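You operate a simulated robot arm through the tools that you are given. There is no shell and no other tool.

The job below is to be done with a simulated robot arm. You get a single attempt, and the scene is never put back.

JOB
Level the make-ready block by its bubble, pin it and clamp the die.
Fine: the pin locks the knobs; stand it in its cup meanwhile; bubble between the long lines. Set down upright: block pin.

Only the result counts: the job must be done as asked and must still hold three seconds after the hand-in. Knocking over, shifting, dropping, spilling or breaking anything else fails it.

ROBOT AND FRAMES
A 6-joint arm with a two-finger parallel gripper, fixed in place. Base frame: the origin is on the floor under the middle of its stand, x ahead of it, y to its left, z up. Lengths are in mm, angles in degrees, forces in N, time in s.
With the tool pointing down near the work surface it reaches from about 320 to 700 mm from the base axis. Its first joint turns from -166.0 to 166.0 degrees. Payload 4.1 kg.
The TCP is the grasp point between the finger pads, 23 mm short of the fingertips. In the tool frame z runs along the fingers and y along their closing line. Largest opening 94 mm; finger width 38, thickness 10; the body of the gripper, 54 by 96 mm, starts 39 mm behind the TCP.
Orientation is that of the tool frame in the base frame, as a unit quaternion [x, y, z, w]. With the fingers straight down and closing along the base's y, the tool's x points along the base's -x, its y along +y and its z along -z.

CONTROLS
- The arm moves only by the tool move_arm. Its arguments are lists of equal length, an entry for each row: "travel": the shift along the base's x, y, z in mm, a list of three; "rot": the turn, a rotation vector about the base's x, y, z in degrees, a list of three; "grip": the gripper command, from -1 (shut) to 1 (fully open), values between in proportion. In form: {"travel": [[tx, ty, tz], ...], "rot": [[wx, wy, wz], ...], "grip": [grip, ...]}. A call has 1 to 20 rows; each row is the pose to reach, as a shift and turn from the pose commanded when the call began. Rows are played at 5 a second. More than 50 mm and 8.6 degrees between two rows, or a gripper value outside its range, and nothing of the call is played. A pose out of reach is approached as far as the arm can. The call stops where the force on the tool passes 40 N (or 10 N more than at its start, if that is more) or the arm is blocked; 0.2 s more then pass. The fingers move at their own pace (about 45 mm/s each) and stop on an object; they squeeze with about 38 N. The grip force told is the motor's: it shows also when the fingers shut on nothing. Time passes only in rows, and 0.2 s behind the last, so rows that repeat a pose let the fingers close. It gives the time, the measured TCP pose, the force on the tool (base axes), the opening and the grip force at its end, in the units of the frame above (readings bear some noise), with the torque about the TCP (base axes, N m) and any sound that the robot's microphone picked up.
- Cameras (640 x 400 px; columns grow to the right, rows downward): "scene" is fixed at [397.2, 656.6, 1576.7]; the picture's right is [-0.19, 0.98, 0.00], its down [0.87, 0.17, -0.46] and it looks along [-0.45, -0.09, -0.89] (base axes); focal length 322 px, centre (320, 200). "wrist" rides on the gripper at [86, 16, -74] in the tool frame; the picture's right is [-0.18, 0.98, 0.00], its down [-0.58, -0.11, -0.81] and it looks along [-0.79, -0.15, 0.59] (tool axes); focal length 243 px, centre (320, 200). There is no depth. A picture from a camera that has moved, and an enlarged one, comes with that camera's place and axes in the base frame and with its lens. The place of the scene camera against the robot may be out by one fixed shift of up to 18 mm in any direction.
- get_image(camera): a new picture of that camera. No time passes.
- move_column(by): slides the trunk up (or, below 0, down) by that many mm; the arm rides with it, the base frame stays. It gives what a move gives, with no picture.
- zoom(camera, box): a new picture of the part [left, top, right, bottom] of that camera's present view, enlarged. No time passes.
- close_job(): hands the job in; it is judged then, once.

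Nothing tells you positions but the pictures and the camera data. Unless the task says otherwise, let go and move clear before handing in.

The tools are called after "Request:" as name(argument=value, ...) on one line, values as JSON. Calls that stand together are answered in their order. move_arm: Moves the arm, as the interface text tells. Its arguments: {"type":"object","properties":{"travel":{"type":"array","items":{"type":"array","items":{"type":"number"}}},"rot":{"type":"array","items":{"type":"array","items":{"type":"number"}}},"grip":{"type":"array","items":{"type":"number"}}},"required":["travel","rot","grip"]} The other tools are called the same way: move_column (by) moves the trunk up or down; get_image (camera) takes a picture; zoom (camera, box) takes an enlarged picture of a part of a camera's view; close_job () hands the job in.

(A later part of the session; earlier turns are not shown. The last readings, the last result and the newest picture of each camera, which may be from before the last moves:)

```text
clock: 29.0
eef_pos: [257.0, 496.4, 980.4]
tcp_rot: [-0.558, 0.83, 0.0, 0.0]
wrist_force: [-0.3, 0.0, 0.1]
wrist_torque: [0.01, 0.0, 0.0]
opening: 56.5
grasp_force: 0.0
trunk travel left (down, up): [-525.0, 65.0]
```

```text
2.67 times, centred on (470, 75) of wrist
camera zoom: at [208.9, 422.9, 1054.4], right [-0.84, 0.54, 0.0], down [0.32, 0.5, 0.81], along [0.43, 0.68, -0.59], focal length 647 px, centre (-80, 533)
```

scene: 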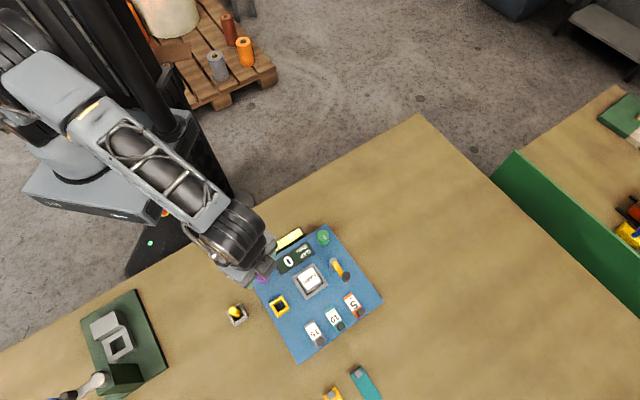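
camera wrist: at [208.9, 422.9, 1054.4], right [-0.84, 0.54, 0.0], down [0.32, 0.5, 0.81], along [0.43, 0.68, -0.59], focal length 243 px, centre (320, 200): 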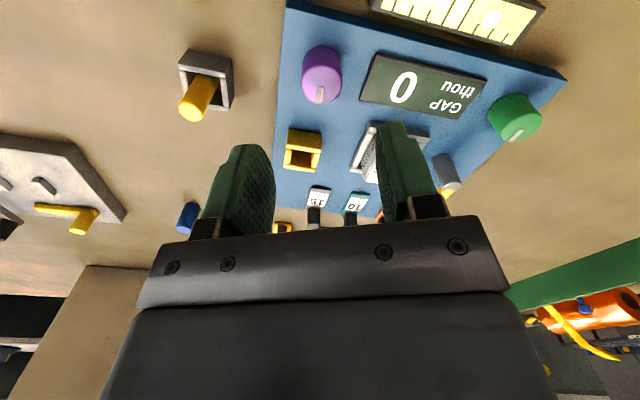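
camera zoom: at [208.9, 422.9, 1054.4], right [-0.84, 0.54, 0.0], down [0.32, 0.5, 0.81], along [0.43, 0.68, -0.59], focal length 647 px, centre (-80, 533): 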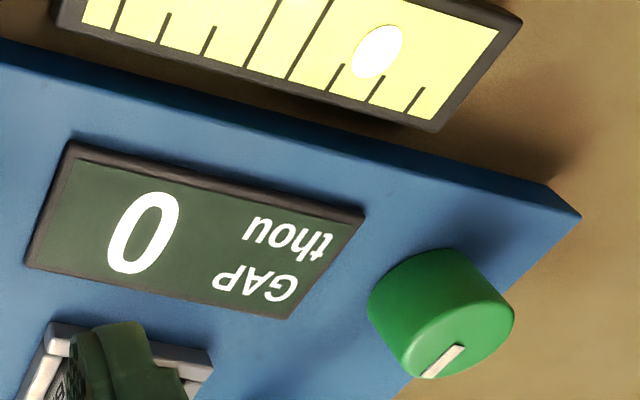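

The scene camera can see the bubble from here, with the bubble off toward the green side. I'll descend over the purple knob and close on it.

Request:
move_arm(travel=[[-2.3, -1.4, -20], [-2.3, -1.4, -40], [-2.3, -1.4, -60], [-2.3, -1.4, -72], [-2.3, -1.4, -80], [-2.3, -1.4, -80], [-2.3, -1.4, -80], [-2.3, -1.4, -80], [-2.3, -1.4, -80]], rot=[[0, 0, 0], [0, 0, 0], [0, 0, 0], [0, 0, 0], [0, 0, 0], [0, 0, 0], [0, 0, 0], [0, 0, 0], [0, 0, 0]], grip=[0.1, 0.1, 0.1, 0.1, 0.1, 0.1, -0.3, -0.6, -0.6])

Request:
get_image(camera="wrist")

Request:
zoom(camera="scene", box=[230, 210, 350, 300])

```text
clock: 31.0
eef_pos: [254.9, 494.6, 900.3]
tcp_rot: [-0.558, 0.83, 0.0, 0.0]
wrist_force: [1.4, -0.4, -2.3]
wrist_torque: [0.32, -0.17, -0.05]
opening: 27.3
grasp_force: 45.1
trunk travel left (down, up): [-525.0, 65.0]
```

```text
taken
camera wrist: at [206.8, 421.8, 975.7], right [-0.84, 0.54, 0.0], down [0.32, 0.5, 0.81], along [0.43, 0.68, -0.59], focal length 243 px, centre (320, 200)
```

wrist: 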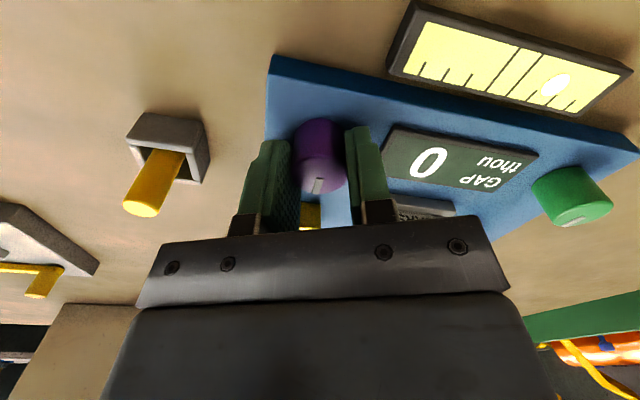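

```text
4.44 times, centred on (290, 255) of scene
camera zoom: at [397.2, 656.6, 1576.7], right [-0.19, 0.98, 0.0], down [0.87, 0.17, -0.46], along [-0.45, -0.09, -0.89], focal length 1430 px, centre (453, -44)
```

zoom: 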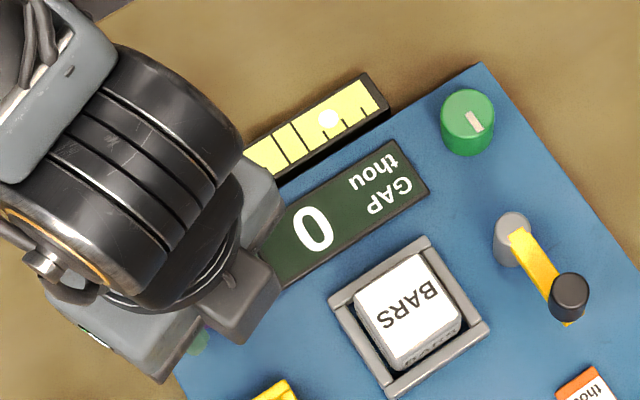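

The knob is gripped and the wrist camera sees the whole vial from this pose. I'll turn the knob about 16° counter-clockwise as a test.

Request:
move_arm(travel=[[0, 0, 0], [0, 0, 0], [0, 0, 0], [0, 0, 0], [0, 0, 0]], rot=[[0, 0, 4], [0, 0, 8], [0, 0, 12], [0, 0, 16], [0, 0, 16]], grip=[-0.6, -0.6, -0.6, -0.6, -0.6])

Request:
get_image(camera="wrist")

Request:
zoom(camera="scene", box=[230, 210, 350, 300])

```text
clock: 32.2
eef_pos: [253.9, 496.8, 900.4]
tcp_rot: [-0.668, 0.744, -0.001, 0.0]
wrist_force: [3.6, -1.8, 0.0]
wrist_torque: [-0.13, -0.34, -0.39]
opening: 27.8
grasp_force: 45.1
trunk travel left (down, up): [-525.0, 65.0]
```

```text
taken
camera wrist: at [229.0, 411.9, 975.6], right [-0.96, 0.28, 0.0], down [0.17, 0.57, 0.81], along [0.23, 0.77, -0.59], focal length 243 px, centre (320, 200)
```

wrist: 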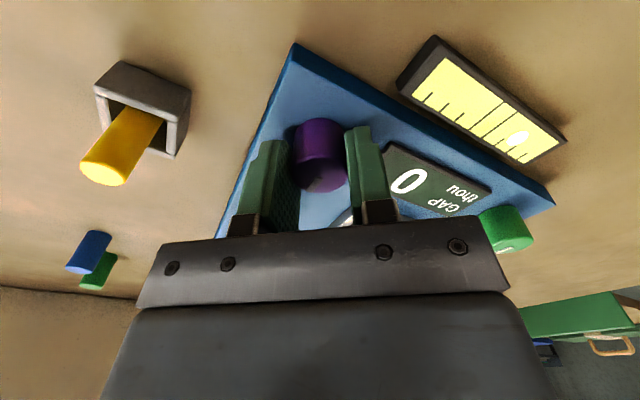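

```text
4.44 times, centred on (290, 255) of scene
camera zoom: at [397.2, 656.6, 1576.7], right [-0.19, 0.98, 0.0], down [0.87, 0.17, -0.46], along [-0.45, -0.09, -0.89], focal length 1430 px, centre (453, -44)
```

zoom: 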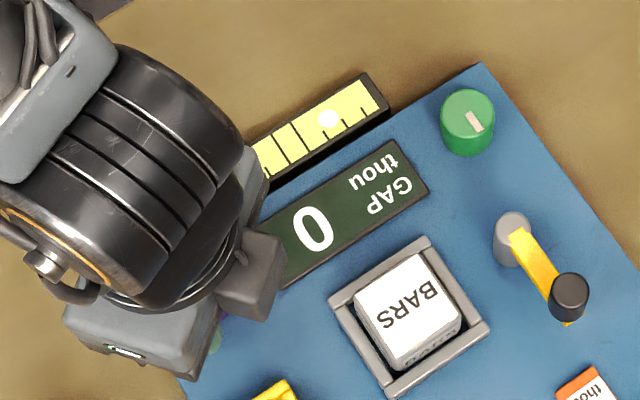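

The bubble hasn't visibly moved and there was some twist resistance. I'll check whether the knob actually turned with the gripper.

Request:
zoom(camera="wrist", box=[260, 100, 390, 230])

Request:
zoom(camera="wrist", box=[380, 30, 580, 180])

```text
3.08 times, centred on (325, 165) of wrist
camera zoom: at [229.0, 411.9, 975.6], right [-0.96, 0.28, 0.0], down [0.17, 0.57, 0.81], along [0.23, 0.77, -0.59], focal length 746 px, centre (305, 308)
```

zoom: 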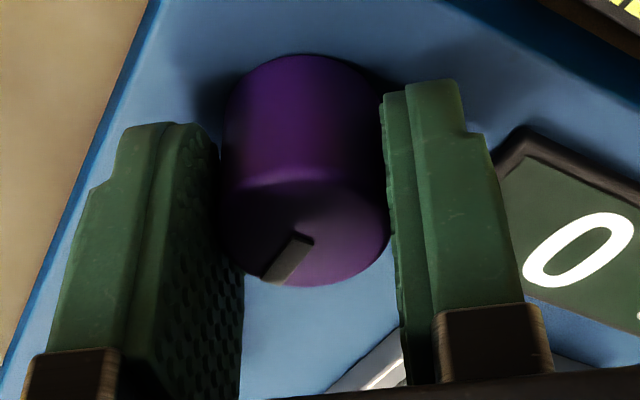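

```text
2.67 times, centred on (480, 105) of wrist
camera zoom: at [229.0, 411.9, 975.6], right [-0.96, 0.28, 0.0], down [0.17, 0.57, 0.81], along [0.23, 0.77, -0.59], focal length 647 px, centre (-107, 453)
```

zoom: 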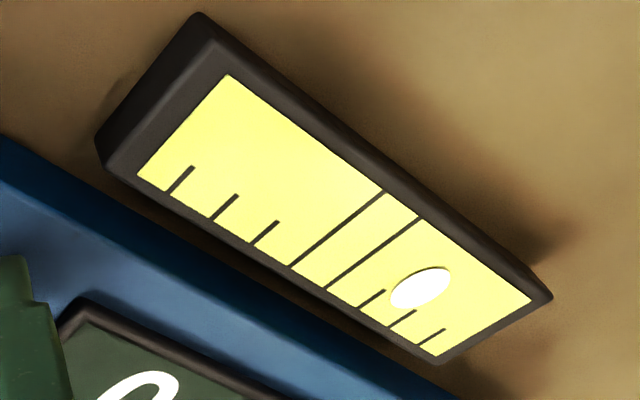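

The knob slipped in the fingers rather than turning counter-clockwise, so it is probably at a stop. I'll try the other way, clockwise.

Request:
move_arm(travel=[[0, 0, 0], [0, 0, 0], [0, 0, 0], [0, 0, 0], [0, 0, 0], [0, 0, 0], [0, 0, 0], [0, 0, 0]], rot=[[0, 0, -4], [0, 0, -8], [0, 0, -12], [0, 0, -16], [0, 0, -20], [0, 0, -24], [0, 0, -28], [0, 0, -28]], grip=[-0.6, -0.6, -0.6, -0.6, -0.6, -0.6, -0.6, -0.6])

Request:
get_image(camera="wrist")

Request:
zoom(camera="wrist", box=[260, 100, 390, 230])

Request:
zoom(camera="scene", box=[230, 210, 350, 300])

```text
clock: 34.0
eef_pos: [254.3, 495.6, 900.7]
tcp_rot: [-0.468, 0.884, 0.001, 0.001]
wrist_force: [5.9, 2.4, 11.6]
wrist_torque: [-1.17, 0.14, 0.01]
opening: 27.5
grasp_force: 45.0
trunk travel left (down, up): [-525.0, 65.0]
```

```text
taken
camera wrist: at [192.5, 433.4, 975.5], right [-0.71, 0.7, 0.0], down [0.42, 0.42, 0.81], along [0.57, 0.57, -0.59], focal length 243 px, centre (320, 200)
```

wrist: 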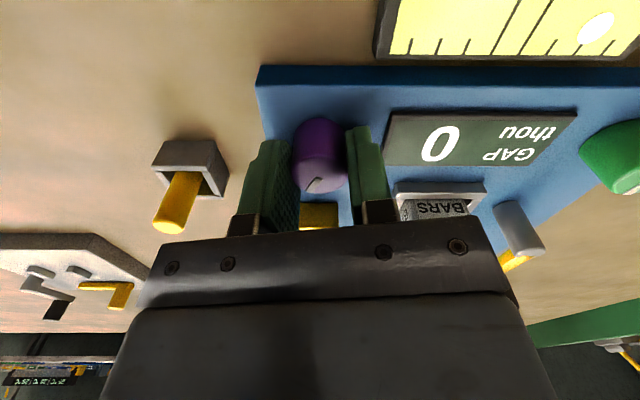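

```text
3.08 times, centred on (325, 165) of wrist
camera zoom: at [192.5, 433.4, 975.5], right [-0.71, 0.7, 0.0], down [0.42, 0.42, 0.81], along [0.57, 0.57, -0.59], focal length 746 px, centre (305, 308)
```

zoom: 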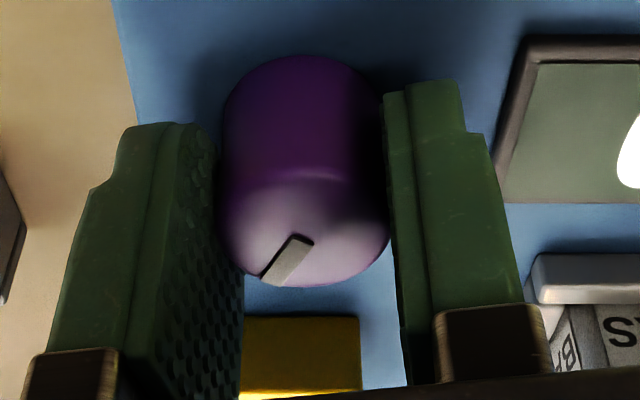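

```text
4.44 times, centred on (290, 255) of scene
camera zoom: at [397.2, 656.6, 1576.7], right [-0.19, 0.98, 0.0], down [0.87, 0.17, -0.46], along [-0.45, -0.09, -0.89], focal length 1430 px, centre (453, -44)
```

zoom: 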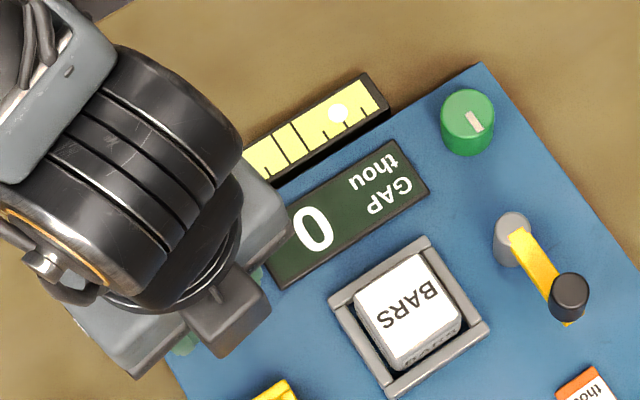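

Clockwise turns the knob, and the bubble moves farther toward green, which is the wrong way. I'll turn the purple knob back counter-clockwise and watch the bubble.

Request:
move_arm(travel=[[0, 0, 0], [0, 0, 0], [0, 0, 0], [0, 0, 0], [0, 0, 0], [0, 0, 0], [0, 0, 0], [0, 0, 0], [0, 0, 0]], rot=[[0, 0, 4], [0, 0, 8], [0, 0, 12], [0, 0, 16], [0, 0, 20], [0, 0, 24], [0, 0, 28], [0, 0, 32], [0, 0, 32]], grip=[-0.6, -0.6, -0.6, -0.6, -0.6, -0.6, -0.6, -0.6, -0.6])

Request:
zoom(camera="wrist", box=[260, 100, 390, 230])

Request:
zoom(camera="wrist", box=[380, 30, 580, 180])

Request:
zoom(camera="scene", box=[230, 210, 350, 300])

```text
clock: 36.0
eef_pos: [254.4, 496.2, 899.1]
tcp_rot: [-0.695, 0.719, -0.001, -0.001]
wrist_force: [4.6, -1.8, 13.5]
wrist_torque: [-0.64, -0.44, -0.25]
opening: 27.9
grasp_force: 44.7
trunk travel left (down, up): [-525.0, 65.0]
```

```text
3.08 times, centred on (325, 165) of wrist
camera zoom: at [234.9, 409.8, 975.5], right [-0.98, 0.22, 0.0], down [0.13, 0.58, 0.81], along [0.18, 0.79, -0.59], focal length 746 px, centre (305, 308)
```

zoom: 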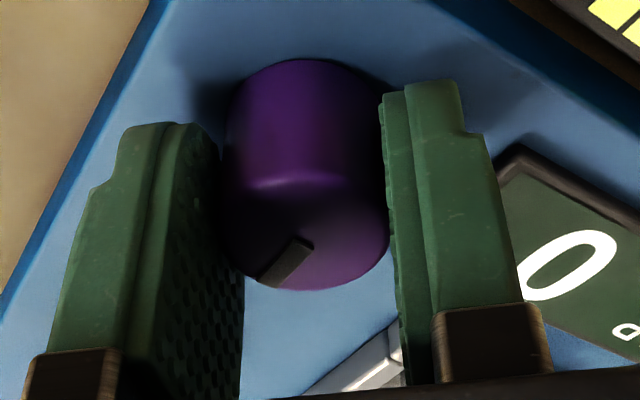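

```text
2.67 times, centred on (480, 105) of wrist
camera zoom: at [234.9, 409.8, 975.5], right [-0.98, 0.22, 0.0], down [0.13, 0.58, 0.81], along [0.18, 0.79, -0.59], focal length 647 px, centre (-107, 453)
```

zoom: 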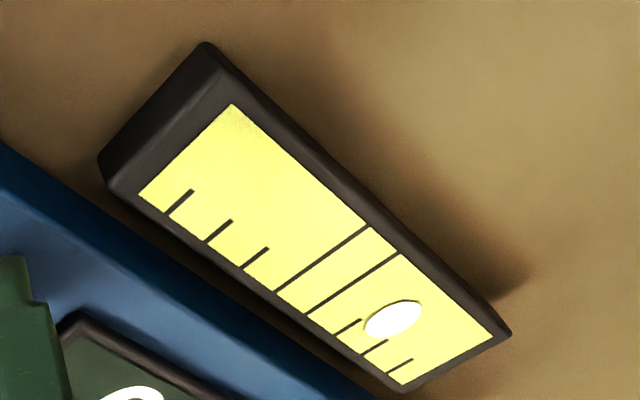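

```text
4.44 times, centred on (290, 255) of scene
camera zoom: at [397.2, 656.6, 1576.7], right [-0.19, 0.98, 0.0], down [0.87, 0.17, -0.46], along [-0.45, -0.09, -0.89], focal length 1430 px, centre (453, -44)
```

zoom: 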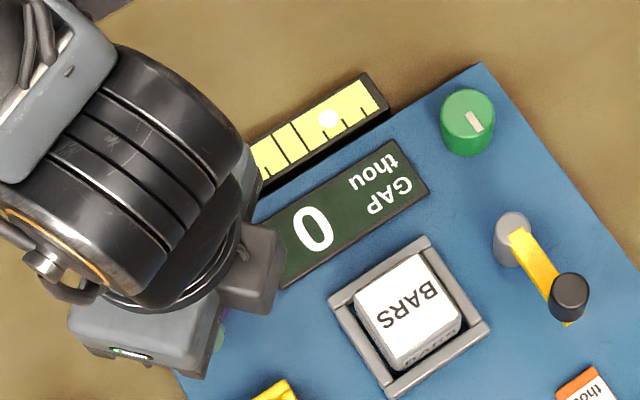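

The bubble is back at its starting place and the purple knob is at its counter-clockwise stop, so the correction must come from the green knob. I'll release purple and rise.

Request:
move_arm(travel=[[0, 0, 0], [0, 0, 0], [0, 0, 0], [0, 0, 20], [0, 0, 50], [0, 0, 90], [0, 0, 90]], rot=[[0, 0, 0], [0, 0, 0], [0, 0, 0], [0, 0, 0], [0, 0, 0], [0, 0, 0], [0, 0, 0]], grip=[-0.2, 0.1, 0.1, 0.1, 0.1, 0.1, 0.1])

Request:
zoom(camera="scene", box=[230, 210, 350, 300])

```text
clock: 37.6
eef_pos: [253.9, 495.5, 991.3]
tcp_rot: [-0.695, 0.719, 0.0, 0.0]
wrist_force: [0.5, 0.0, 0.8]
wrist_torque: [0.0, -0.03, -0.04]
opening: 51.8
grasp_force: 0.1
trunk travel left (down, up): [-525.0, 65.0]
```

```text
4.44 times, centred on (290, 255) of scene
camera zoom: at [397.2, 656.6, 1576.7], right [-0.19, 0.98, 0.0], down [0.87, 0.17, -0.46], along [-0.45, -0.09, -0.89], focal length 1430 px, centre (453, -44)
```

zoom: 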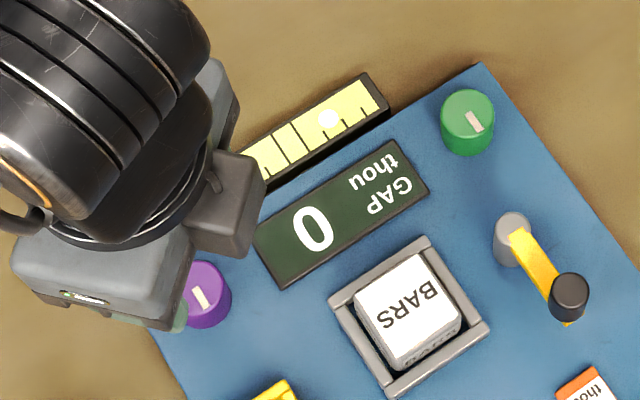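

I'll carry the open gripper over to hover above the green knob and measure it there.

Request:
move_arm(travel=[[-28, 27.5, 0], [-56, 55, 0], [-84, 82.5, 0], [-111.2, 110, 0], [-111.2, 110, -9], [-111.2, 110, -9]], rot=[[0, 0, -7], [0, 0, -14], [0, 0, -21], [0, 0, -28], [0, 0, -28], [0, 0, -28]], grip=[0.1, 0.1, 0.1, 0.1, 0.1, 0.1])

Request:
get_image(camera="wrist")

Request:
zoom(camera="wrist", box=[240, 20, 400, 160])

Request:
get_image(camera="scene")

```text
clock: 39.0
eef_pos: [142.5, 606.1, 980.4]
tcp_rot: [-0.499, 0.867, 0.0, 0.0]
wrist_force: [-0.4, 0.7, -0.2]
wrist_torque: [0.0, -0.01, -0.02]
opening: 51.4
grasp_force: 0.0
trunk travel left (down, up): [-525.0, 65.0]
```

```text
taken
camera wrist: at [84.8, 539.9, 1056.1], right [-0.76, 0.65, 0.0], down [0.39, 0.45, 0.81], along [0.53, 0.61, -0.59], focal length 243 px, centre (320, 200)
```

wrist: 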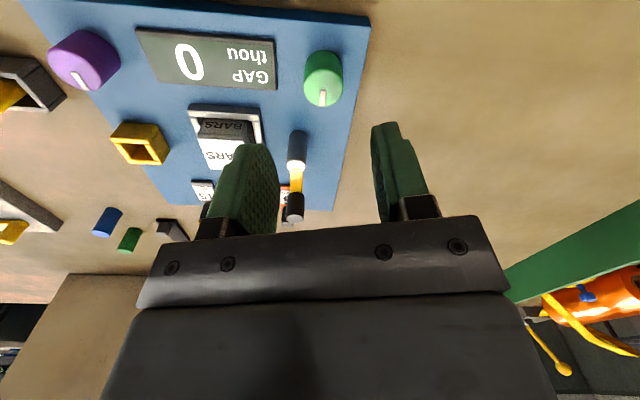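

```text
2.86 times, centred on (320, 90) of wrist
camera zoom: at [84.8, 539.9, 1056.1], right [-0.76, 0.65, 0.0], down [0.39, 0.45, 0.81], along [0.53, 0.61, -0.59], focal length 693 px, centre (320, 514)
```

zoom: 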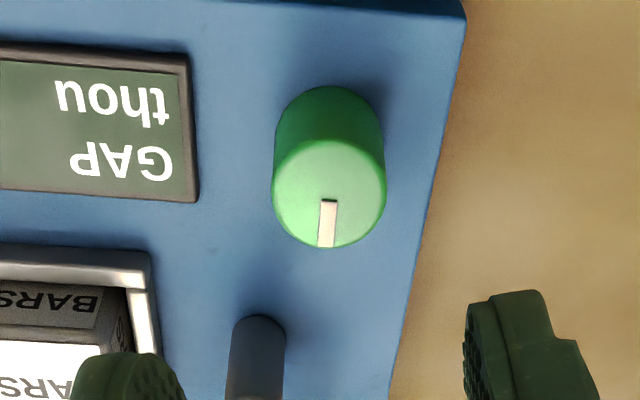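

```text
taken
```

scene: 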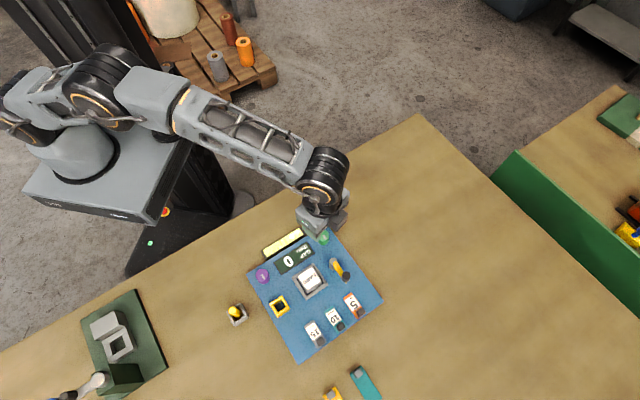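

The green knob is about 2 mm off to the side. I'll correct, descend with the open fingers, and close on it.

Request:
move_arm(travel=[[-1.2, 1.7, -20], [-1.2, 1.7, -40], [-1.2, 1.7, -60], [-1.2, 1.7, -72], [-1.2, 1.7, -79.5], [-1.2, 1.7, -79.5], [-1.2, 1.7, -79.5], [-1.2, 1.7, -79.5], [-1.2, 1.7, -79.5]], rot=[[0, 0, 0], [0, 0, 0], [0, 0, 0], [0, 0, 0], [0, 0, 0], [0, 0, 0], [0, 0, 0], [0, 0, 0], [0, 0, 0]], grip=[0.1, 0.1, 0.1, 0.1, 0.1, 0.1, -0.3, -0.6, -0.6])

Request:
zoom(camera="wrist", box=[240, 80, 400, 240])

Request:
zoom(camera="scene", box=[240, 200, 360, 290])

```text
clock: 41.0
eef_pos: [141.3, 608.1, 901.4]
tcp_rot: [-0.5, 0.866, 0.0, 0.0]
wrist_force: [-2.8, 2.4, -2.1]
wrist_torque: [0.3, -0.03, 0.0]
opening: 26.7
grasp_force: 45.4
trunk travel left (down, up): [-525.0, 65.0]
```

```text
2.50 times, centred on (320, 160) of wrist
camera zoom: at [83.4, 541.3, 976.2], right [-0.76, 0.65, 0.0], down [0.38, 0.45, 0.81], along [0.52, 0.61, -0.59], focal length 606 px, centre (320, 300)
```

zoom: 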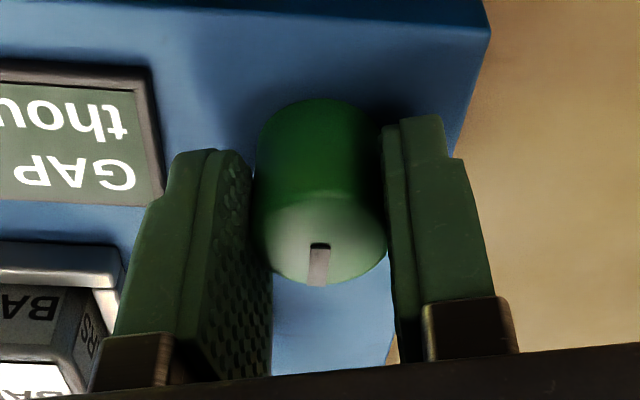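

```text
4.44 times, centred on (300, 245) of scene
camera zoom: at [397.2, 656.6, 1576.7], right [-0.19, 0.98, 0.0], down [0.87, 0.17, -0.46], along [-0.45, -0.09, -0.89], focal length 1430 px, centre (409, 0)
```

zoom: 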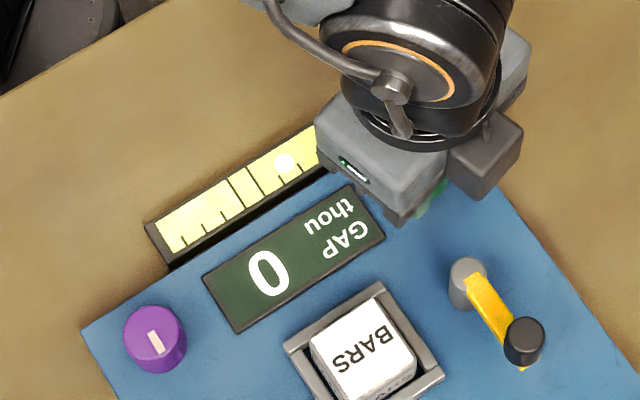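

The green knob is gripped and the scene camera still sees the bubble. I'll turn it clockwise 16° as a test.

Request:
move_arm(travel=[[0, 0, 0], [0, 0, 0], [0, 0, 0], [0, 0, 0], [0, 0, 0]], rot=[[0, 0, -4], [0, 0, -8], [0, 0, -12], [0, 0, -16], [0, 0, -16]], grip=[-0.6, -0.6, -0.6, -0.6, -0.6])

Request:
zoom(camera="scene", box=[240, 200, 360, 290])

Request:
zoom(camera="wrist", box=[240, 80, 400, 240])

```text
clock: 42.2
eef_pos: [141.6, 608.7, 901.4]
tcp_rot: [-0.375, 0.927, 0.0, 0.0]
wrist_force: [-6.4, 3.3, 1.1]
wrist_torque: [0.34, -0.04, 0.02]
opening: 26.9
grasp_force: 44.7
trunk travel left (down, up): [-525.0, 65.0]
```

```text
4.44 times, centred on (300, 245) of scene
camera zoom: at [397.2, 656.6, 1576.7], right [-0.19, 0.98, 0.0], down [0.87, 0.17, -0.46], along [-0.45, -0.09, -0.89], focal length 1430 px, centre (409, 0)
```

zoom: 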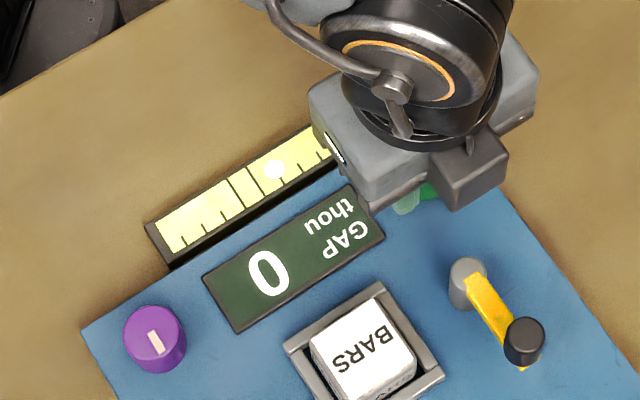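

```text
2.50 times, centred on (320, 160) of wrist
camera zoom: at [67.0, 559.8, 976.2], right [-0.55, 0.84, 0.0], down [0.49, 0.33, 0.81], along [0.67, 0.44, -0.59], focal length 606 px, centre (320, 300)
```

zoom: 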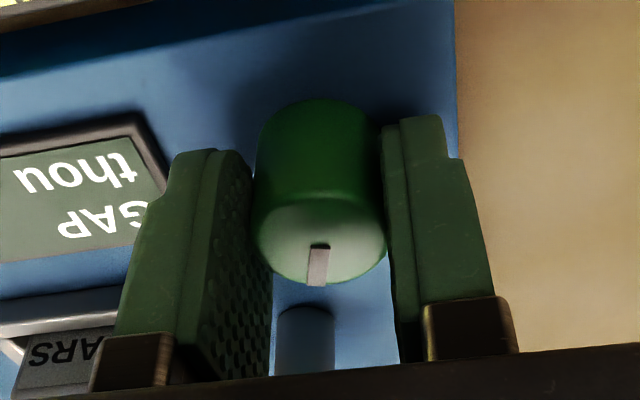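

The bubble moved toward the centre, so this is the right direction. I'll zoom in to measure how much more is needed.

Request:
zoom(camera="scene", box=[262, 220, 312, 265])

```text
8.89 times, centred on (287, 242) of scene
camera zoom: at [397.2, 656.6, 1576.7], right [-0.19, 0.98, 0.0], down [0.87, 0.17, -0.46], along [-0.45, -0.09, -0.89], focal length 2859 px, centre (613, -178)
```

zoom: 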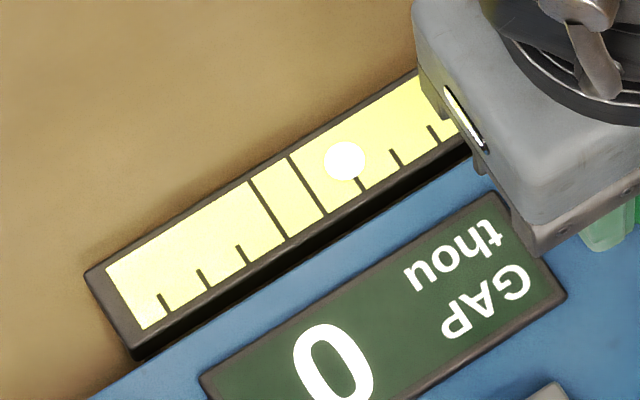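

The bubble centre is about 68 zoomed px off, and 16° moved it about 22 px. I'll turn another 40° clockwise, then check again.

Request:
move_arm(travel=[[0, 0, 0], [0, 0, 0], [0, 0, 0], [0, 0, 0], [0, 0, 0], [0, 0, 0], [0, 0, 0], [0, 0, 0], [0, 0, 0], [0, 0, 0], [0, 0, 0]], rot=[[0, 0, -4], [0, 0, -8], [0, 0, -12], [0, 0, -16], [0, 0, -20], [0, 0, -24], [0, 0, -28], [0, 0, -32], [0, 0, -36], [0, 0, -40], [0, 0, -40]], grip=[-0.6, -0.6, -0.6, -0.6, -0.6, -0.6, -0.6, -0.6, -0.6, -0.6, -0.6])

Request:
zoom(camera="scene", box=[262, 220, 312, 265])

Request:
get_image(camera="wrist")

```text
clock: 44.6
eef_pos: [141.5, 607.7, 900.2]
tcp_rot: [-0.034, 0.999, 0.001, 0.001]
wrist_force: [-4.2, 8.2, 2.6]
wrist_torque: [0.02, -0.74, -0.03]
opening: 26.4
grasp_force: 45.3
trunk travel left (down, up): [-525.0, 65.0]
```

```text
8.89 times, centred on (287, 242) of scene
camera zoom: at [397.2, 656.6, 1576.7], right [-0.19, 0.98, 0.0], down [0.87, 0.17, -0.46], along [-0.45, -0.09, -0.89], focal length 2859 px, centre (613, -178)
```

zoom: 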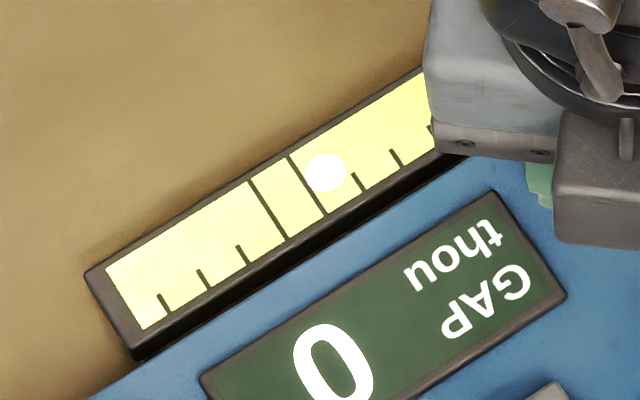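

```text
taken
camera wrist: at [53.6, 618.8, 976.1], right [0.12, 0.99, 0.0], down [0.59, -0.07, 0.81], along [0.8, -0.09, -0.59], focal length 243 px, centre (320, 200)
```

wrist: 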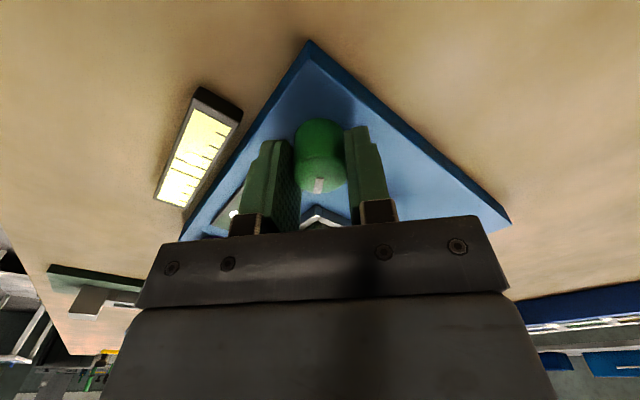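

The bubble may lag the knob, so I'll hold still for a second and look again.

Request:
move_arm(travel=[[0, 0, 0], [0, 0, 0], [0, 0, 0], [0, 0, 0], [0, 0, 0], [0, 0, 0]], rot=[[0, 0, 0], [0, 0, 0], [0, 0, 0], [0, 0, 0], [0, 0, 0], [0, 0, 0]], grip=[-0.6, -0.6, -0.6, -0.6, -0.6, -0.6])

Request:
zoom(camera="scene", box=[262, 220, 312, 265])

Request:
zoom(camera="wrist", box=[240, 80, 400, 240])

```text
clock: 46.0
eef_pos: [141.3, 607.5, 901.3]
tcp_rot: [-0.035, 0.999, 0.0, 0.0]
wrist_force: [-1.4, 7.7, 4.4]
wrist_torque: [0.18, -1.16, 0.04]
opening: 26.5
grasp_force: 45.4
trunk travel left (down, up): [-525.0, 65.0]
```

```text
8.89 times, centred on (287, 242) of scene
camera zoom: at [397.2, 656.6, 1576.7], right [-0.19, 0.98, 0.0], down [0.87, 0.17, -0.46], along [-0.45, -0.09, -0.89], focal length 2859 px, centre (613, -178)
```

zoom: 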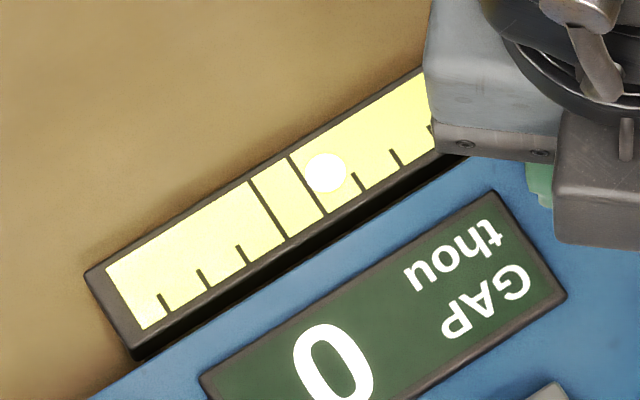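

```text
2.50 times, centred on (320, 160) of wrist
camera zoom: at [53.6, 618.7, 976.1], right [0.12, 0.99, 0.0], down [0.59, -0.07, 0.81], along [0.8, -0.09, -0.59], focal length 606 px, centre (320, 300)
```

zoom: 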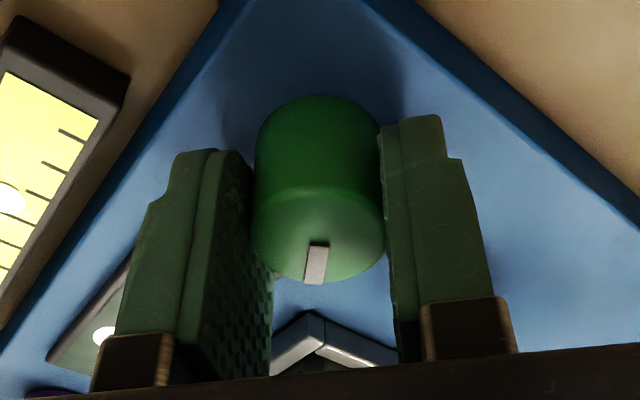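

The knob is following the gripper without slip, and the bubble is about 45 px off with a slower rate now. I'll turn a further 32° and check.

Request:
move_arm(travel=[[0, 0, 0], [0, 0, 0], [0, 0, 0], [0, 0, 0], [0, 0, 0], [0, 0, 0], [0, 0, 0], [0, 0, 0], [0, 0, 0], [0, 0, 0]], rot=[[0, 0, -4], [0, 0, -8], [0, 0, -12], [0, 0, -16], [0, 0, -20], [0, 0, -24], [0, 0, -28], [0, 0, -32], [0, 0, -32], [0, 0, -32]], grip=[-0.6, -0.6, -0.6, -0.6, -0.6, -0.6, -0.6, -0.6, -0.6, -0.6])

Request:
zoom(camera="scene", box=[262, 220, 312, 265])

Request:
zoom(camera="wrist", box=[240, 80, 400, 240])

```text
clock: 48.2
eef_pos: [141.6, 608.7, 902.3]
tcp_rot: [0.242, 0.97, 0.0, 0.0]
wrist_force: [-3.4, 9.2, 4.3]
wrist_torque: [-0.01, -0.15, -0.02]
opening: 26.5
grasp_force: 45.3
trunk travel left (down, up): [-525.0, 65.0]
```

```text
8.89 times, centred on (287, 242) of scene
camera zoom: at [397.2, 656.6, 1576.7], right [-0.19, 0.98, 0.0], down [0.87, 0.17, -0.46], along [-0.45, -0.09, -0.89], focal length 2859 px, centre (613, -178)
```

zoom: 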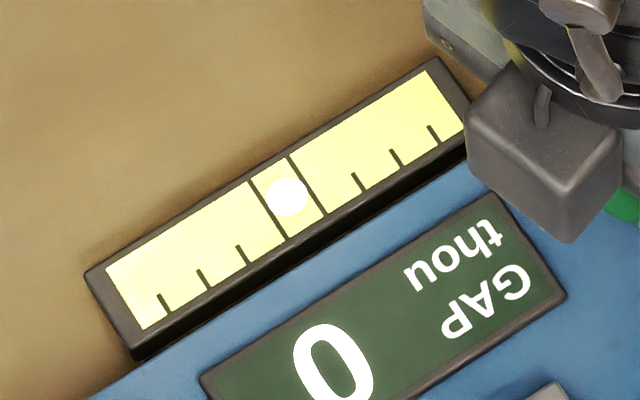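

```text
2.50 times, centred on (320, 160) of wrist
camera zoom: at [72.3, 663.5, 976.2], right [0.62, 0.78, 0.0], down [0.46, -0.37, 0.81], along [0.63, -0.5, -0.59], focal length 606 px, centre (320, 300)
```

zoom: 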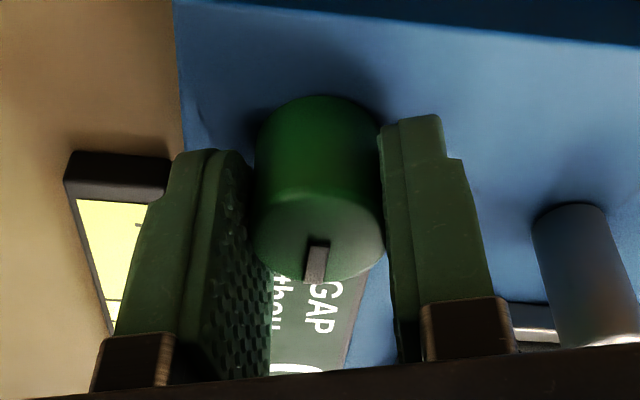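

The bubble now reads centred while I'm holding the knob. I'll release gently and rise, in case the grip itself was loading the block.

Request:
move_arm(travel=[[0, 0, 0], [0, 0, 0], [0, 0, 0], [0, 0, 0], [0, 0, 20], [0, 0, 50], [0, 0, 90], [0, 0, 90]], rot=[[0, 0, 0], [0, 0, 0], [0, 0, 0], [0, 0, 0], [0, 0, 0], [0, 0, 0], [0, 0, 0], [0, 0, 0]], grip=[-0.4, -0.2, 0.1, 0.1, 0.1, 0.1, 0.1, 0.1])

Request:
zoom(camera="scene", box=[262, 220, 312, 265])

Request:
zoom(camera="scene", box=[220, 210, 400, 370])

```text
clock: 50.0
eef_pos: [140.2, 605.0, 990.2]
tcp_rot: [0.242, 0.97, 0.0, -0.001]
wrist_force: [0.4, 0.4, 0.5]
wrist_torque: [-0.02, 0.0, -0.03]
opening: 51.8
grasp_force: 0.0
trunk travel left (down, up): [-525.0, 65.0]
```

```text
8.89 times, centred on (287, 242) of scene
camera zoom: at [397.2, 656.6, 1576.7], right [-0.19, 0.98, 0.0], down [0.87, 0.17, -0.46], along [-0.45, -0.09, -0.89], focal length 2859 px, centre (613, -178)
```

zoom: 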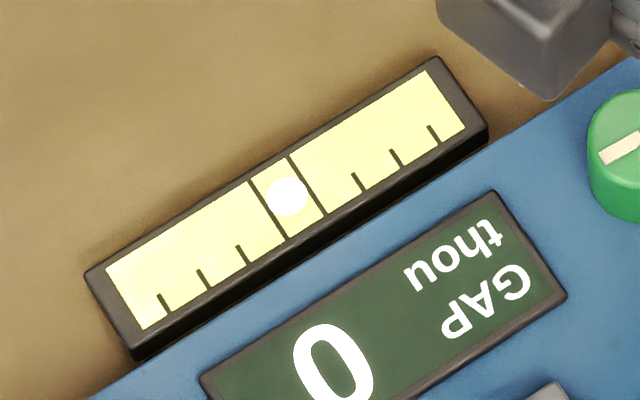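

```text
2.50 times, centred on (310, 290) of scene
camera zoom: at [397.2, 656.6, 1576.7], right [-0.19, 0.98, 0.0], down [0.87, 0.17, -0.46], along [-0.45, -0.09, -0.89], focal length 804 px, centre (345, -25)
```

zoom: 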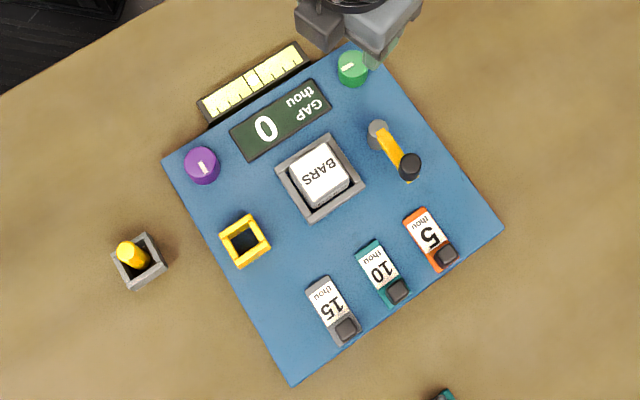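

The bubble stays centred between the long lines after release. I'll return to the grey cup, turning the tool back to the earlier yaw, to pick up the pin.

Request:
move_arm(travel=[[16.4, -12.2, 0], [32.8, -24.4, 0], [49.2, -36.6, 0], [65.6, -48.8, 0], [82, -61, 0], [98.4, -73.2, 0], [114.8, -85.4, 0], [131.2, -97.6, 0], [147.6, -109.8, 0], [164, -122, 0], [180.4, -134.2, 0], [196.7, -146.3, 0], [196.7, -146.3, 0]], rot=[[0, 0, 8], [0, 0, 16], [0, 0, 24], [0, 0, 32], [0, 0, 40], [0, 0, 48], [0, 0, 56], [0, 0, 64], [0, 0, 72], [0, 0, 80], [0, 0, 88], [0, 0, 96], [0, 0, 96]], grip=[0, 0, 0, 0, 0, 0, 0, 0, 0, 0, 0, 0, 0])

Request:
get_image(camera="wrist")

Request:
zoom(camera="wrist", box=[240, 20, 400, 160])

Request:
zoom(camera="scene", box=[262, 220, 312, 265])

```text
clock: 52.8
eef_pos: [340.2, 461.5, 991.6]
tcp_rot: [-0.559, 0.829, 0.0, 0.0]
wrist_force: [0.7, 0.1, 0.2]
wrist_torque: [0.04, -0.04, 0.01]
opening: 46.8
grasp_force: 0.1
trunk travel left (down, up): [-525.0, 65.0]
```

```text
taken
camera wrist: at [291.6, 387.4, 1066.3], right [-0.84, 0.54, 0.0], down [0.32, 0.5, 0.81], along [0.43, 0.68, -0.59], focal length 243 px, centre (320, 200)
```

wrist: 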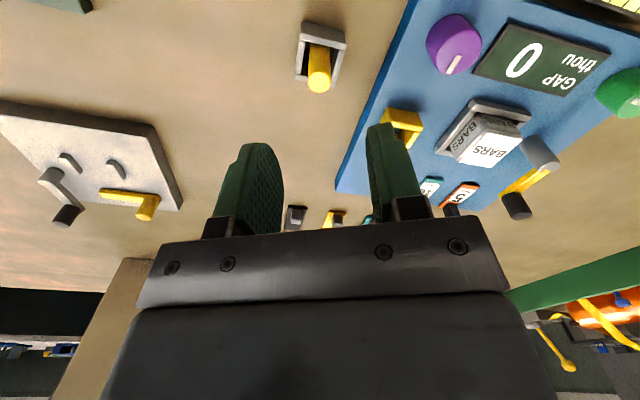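

```text
2.86 times, centred on (320, 90) of wrist
camera zoom: at [291.6, 387.4, 1066.3], right [-0.84, 0.54, 0.0], down [0.32, 0.5, 0.81], along [0.43, 0.68, -0.59], focal length 693 px, centre (320, 514)
```

zoom: 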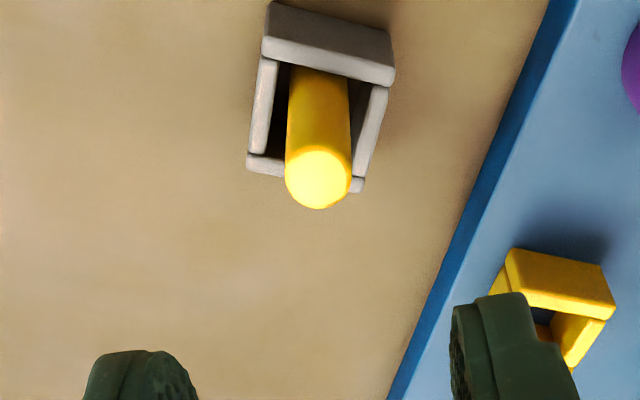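

```text
8.89 times, centred on (287, 242) of scene
camera zoom: at [397.2, 656.6, 1576.7], right [-0.19, 0.98, 0.0], down [0.87, 0.17, -0.46], along [-0.45, -0.09, -0.89], focal length 2859 px, centre (613, -178)
```

zoom: 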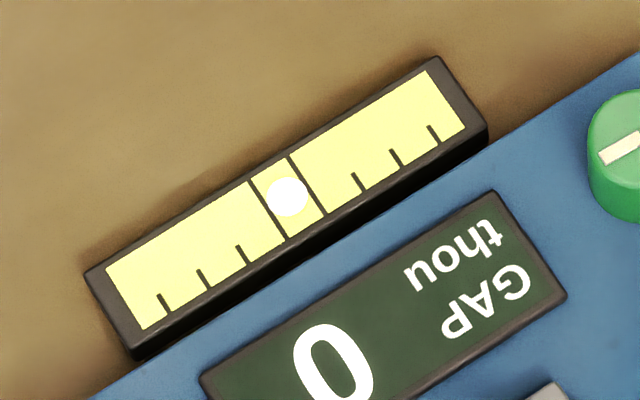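

The pin is centred under the fingers and the bubble is unchanged. I'll descend, grip the pin at the same height as before, and lift it out.

Request:
move_arm(travel=[[0, 0, -25], [0, 0, -50], [0, 0, -70], [0, 0, -82], [0, 0, -90.5], [0, 0, -90.5], [0, 0, -90.5], [0, 0, -90.5], [0, 0, -90.5]], rot=[[0, 0, 0], [0, 0, 0], [0, 0, 0], [0, 0, 0], [0, 0, 0], [0, 0, 0], [0, 0, 0], [0, 0, 0], [0, 0, 0]], grip=[0, 0, 0, 0, 0, -0.3, -0.8, -0.8, -0.8])

Request:
zoom(camera="wrist", box=[240, 60, 400, 240])

```text
clock: 54.8
eef_pos: [338.3, 460.5, 901.5]
tcp_rot: [-0.559, 0.829, 0.0, 0.0]
wrist_force: [-0.1, 0.9, 0.3]
wrist_torque: [0.03, 0.01, 0.03]
opening: 14.8
grasp_force: 38.0
trunk travel left (down, up): [-525.0, 65.0]
```

```text
2.22 times, centred on (320, 150) of wrist
camera zoom: at [290.7, 387.4, 975.1], right [-0.84, 0.54, 0.0], down [0.32, 0.5, 0.81], along [0.43, 0.68, -0.59], focal length 539 px, centre (320, 311)
```

zoom: 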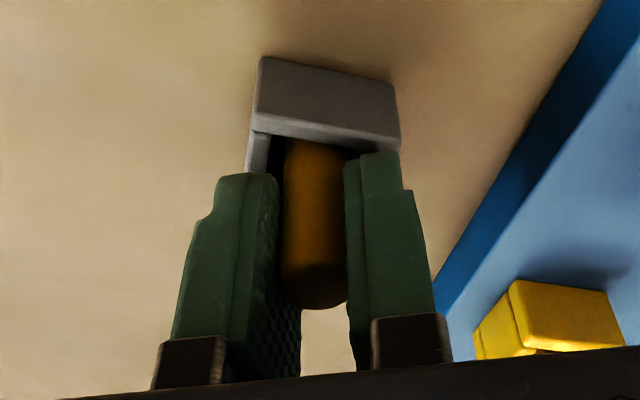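

The pin is gripped. I'll lift it straight out and carry it over the yellow socket.

Request:
move_arm(travel=[[0, 0, 5], [0, 0, 15], [0, 0, 35], [0, 0, 60], [0, 0, 90], [-7, 22, 90], [-14, 44, 90], [-21, 66, 90], [-28.6, 88.6, 90], [-28.6, 88.6, 90]], rot=[[0, 0, 0], [0, 0, 0], [0, 0, 0], [0, 0, 0], [0, 0, 0], [0, 0, 0], [0, 0, 0], [0, 0, 0], [0, 0, 0], [0, 0, 0]], grip=[-0.8, -0.8, -0.8, -0.8, -0.8, -0.8, -0.8, -0.8, -0.8, -0.8])

Request:
zoom(camera="wrist", box=[240, 20, 400, 240])

Request:
zoom(camera="scene", box=[200, 210, 380, 360])

```text
clock: 57.0
eef_pos: [310.1, 548.5, 990.8]
tcp_rot: [-0.559, 0.829, -0.001, -0.001]
wrist_force: [-0.7, -0.1, -0.7]
wrist_torque: [0.03, 0.02, 0.0]
opening: 14.9
grasp_force: 38.1
trunk travel left (down, up): [-525.0, 65.0]
```

```text
1.82 times, centred on (320, 130) of wrist
camera zoom: at [261.7, 475.6, 1065.6], right [-0.84, 0.54, 0.0], down [0.32, 0.5, 0.81], along [0.43, 0.68, -0.59], focal length 441 px, centre (320, 327)
```

zoom: 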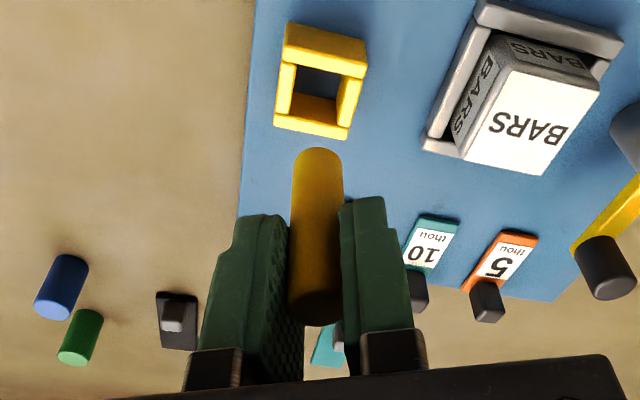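

```text
2.67 times, centred on (290, 285) of scene
camera zoom: at [397.2, 656.6, 1576.7], right [-0.19, 0.98, 0.0], down [0.87, 0.17, -0.46], along [-0.45, -0.09, -0.89], focal length 858 px, centre (400, -27)
```

zoom: 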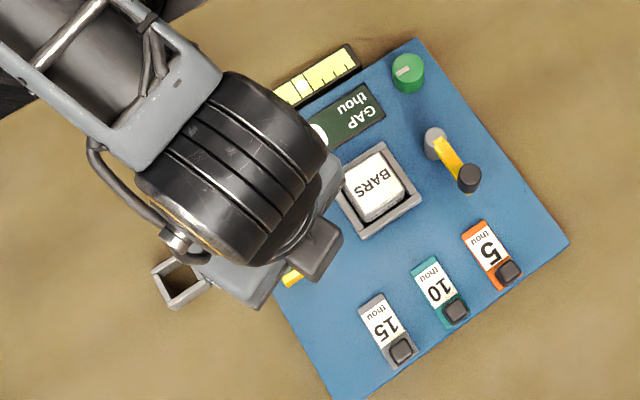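

The pin is over the socket. I'll lower part way, stopping above the rim, to verify alignment.

Request:
move_arm(travel=[[0, 0, -15], [0, 0, -35], [0, 0, -35]], rot=[[0, 0, 0], [0, 0, 0], [0, 0, 0]], grip=[-0.8, -0.8, -0.8])

Request:
zoom(camera="wrist", box=[260, 30, 380, 150])

```text
clock: 57.8
eef_pos: [310.5, 548.9, 955.3]
tcp_rot: [-0.559, 0.829, -0.001, 0.0]
wrist_force: [0.4, 0.2, 0.0]
wrist_torque: [0.0, -0.03, 0.02]
opening: 14.9
grasp_force: 38.2
trunk travel left (down, up): [-525.0, 65.0]
```

```text
3.33 times, centred on (320, 90) of wrist
camera zoom: at [262.4, 476.2, 1030.5], right [-0.84, 0.54, 0.0], down [0.32, 0.5, 0.81], along [0.43, 0.68, -0.59], focal length 809 px, centre (320, 567)
```

zoom: 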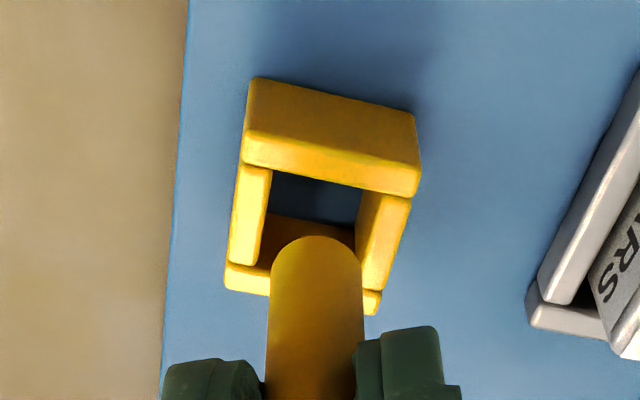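

The pin is centred over the socket. I'll lower it in small steps and watch for contact.

Request:
move_arm(travel=[[0, 0, -8], [0, 0, -16], [0, 0, -24], [0, 0, -29], [0, 0, -31], [0, 0, -31]], rot=[[0, 0, 0], [0, 0, 0], [0, 0, 0], [0, 0, 0], [0, 0, 0], [0, 0, 0]], grip=[-0.8, -0.8, -0.8, -0.8, -0.8, -0.8])

Request:
zoom(camera="wrist", box=[240, 60, 400, 240])

```text
clock: 59.2
eef_pos: [309.6, 548.7, 923.6]
tcp_rot: [-0.56, 0.828, 0.0, 0.0]
wrist_force: [-1.1, -0.2, 0.3]
wrist_torque: [0.01, -0.06, 0.01]
opening: 14.8
grasp_force: 38.0
trunk travel left (down, up): [-525.0, 65.0]
```

```text
2.22 times, centred on (320, 150) of wrist
camera zoom: at [262.4, 475.5, 998.9], right [-0.84, 0.54, 0.0], down [0.32, 0.5, 0.81], along [0.43, 0.68, -0.59], focal length 539 px, centre (320, 311)
```

zoom: 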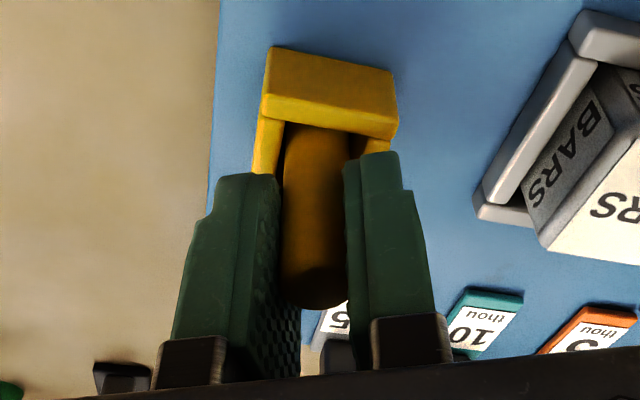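

Request:
move_arm(travel=[[0, 0, -1], [0, 0, -2], [0, 0, -2.5], [0, 0, -2.5]], rot=[[0, 0, 0], [0, 0, 0], [0, 0, 0], [0, 0, 0]], grip=[-0.8, -0.8, -0.8, -0.8])

```text
clock: 60.2
eef_pos: [309.7, 549.1, 921.8]
tcp_rot: [-0.559, 0.829, 0.001, 0.0]
wrist_force: [0.9, 0.2, -0.6]
wrist_torque: [0.02, 0.01, 0.0]
opening: 14.9
grasp_force: 38.1
trunk travel left (down, up): [-525.0, 65.0]
```

Request:
move_arm(travel=[[0, 0, -0.6], [0, 0, -1], [0, 0, -1]], rot=[[0, 0, 0], [0, 0, 0], [0, 0, 0]], grip=[-0.8, -0.8, -0.8])

```text
clock: 61.0
eef_pos: [309.4, 549.8, 921.0]
tcp_rot: [-0.559, 0.829, 0.0, 0.0]
wrist_force: [0.0, 0.4, -0.3]
wrist_torque: [0.02, -0.01, 0.04]
opening: 14.9
grasp_force: 38.1
trunk travel left (down, up): [-525.0, 65.0]
```

Request:
move_arm(travel=[[0, 0, -0.5], [0, 0, -1], [0, 0, -1]], rot=[[0, 0, 0], [0, 0, 0], [0, 0, 0]], grip=[-0.8, -0.8, -0.8])

```text
clock: 61.8
eef_pos: [310.9, 549.8, 920.3]
tcp_rot: [-0.56, 0.829, 0.0, 0.0]
wrist_force: [-1.0, 0.4, -1.1]
wrist_torque: [-0.01, 0.0, 0.0]
opening: 15.0
grasp_force: 37.9
trunk travel left (down, up): [-525.0, 65.0]
```

Request:
move_arm(travel=[[0, 0, -0.5], [0, 0, -1], [0, 0, -1]], rot=[[0, 0, 0], [0, 0, 0], [0, 0, 0]], grip=[-0.8, -0.8, -0.8])

Request:
zoom(camera="wrist", box=[240, 60, 400, 240])

```text
clock: 62.6
eef_pos: [310.2, 549.1, 920.8]
tcp_rot: [-0.56, 0.829, 0.0, 0.0]
wrist_force: [-0.9, 0.1, 3.3]
wrist_torque: [0.0, 0.06, -0.01]
opening: 15.1
grasp_force: 38.3
trunk travel left (down, up): [-525.0, 65.0]
```

```text
2.22 times, centred on (320, 150) of wrist
camera zoom: at [262.6, 476.1, 995.0], right [-0.84, 0.54, 0.0], down [0.32, 0.5, 0.81], along [0.43, 0.68, -0.59], focal length 539 px, centre (320, 311)
```

zoom: 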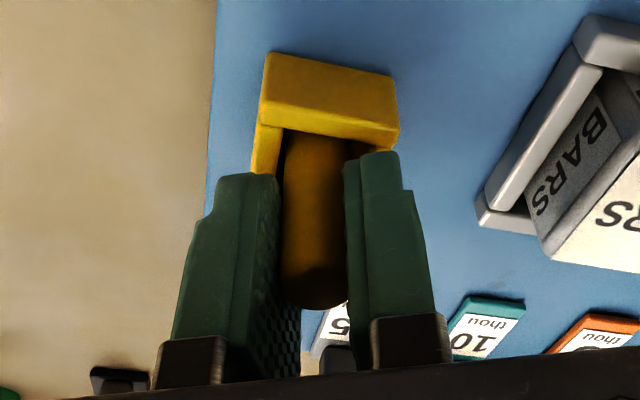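

A light contact is appearing, so I'll go half a millimetre more to confirm seating.

Request:
move_arm(travel=[[0, 0, -0.5], [0, 0, -0.5]], rot=[[0, 0, 0], [0, 0, 0]], grip=[-0.8, -0.8])

```text
clock: 63.2
eef_pos: [309.9, 549.7, 919.9]
tcp_rot: [-0.559, 0.829, 0.0, 0.0]
wrist_force: [-0.4, -0.3, 8.7]
wrist_torque: [-0.07, 0.02, 0.0]
opening: 14.8
grasp_force: 37.6
trunk travel left (down, up): [-525.0, 65.0]
```

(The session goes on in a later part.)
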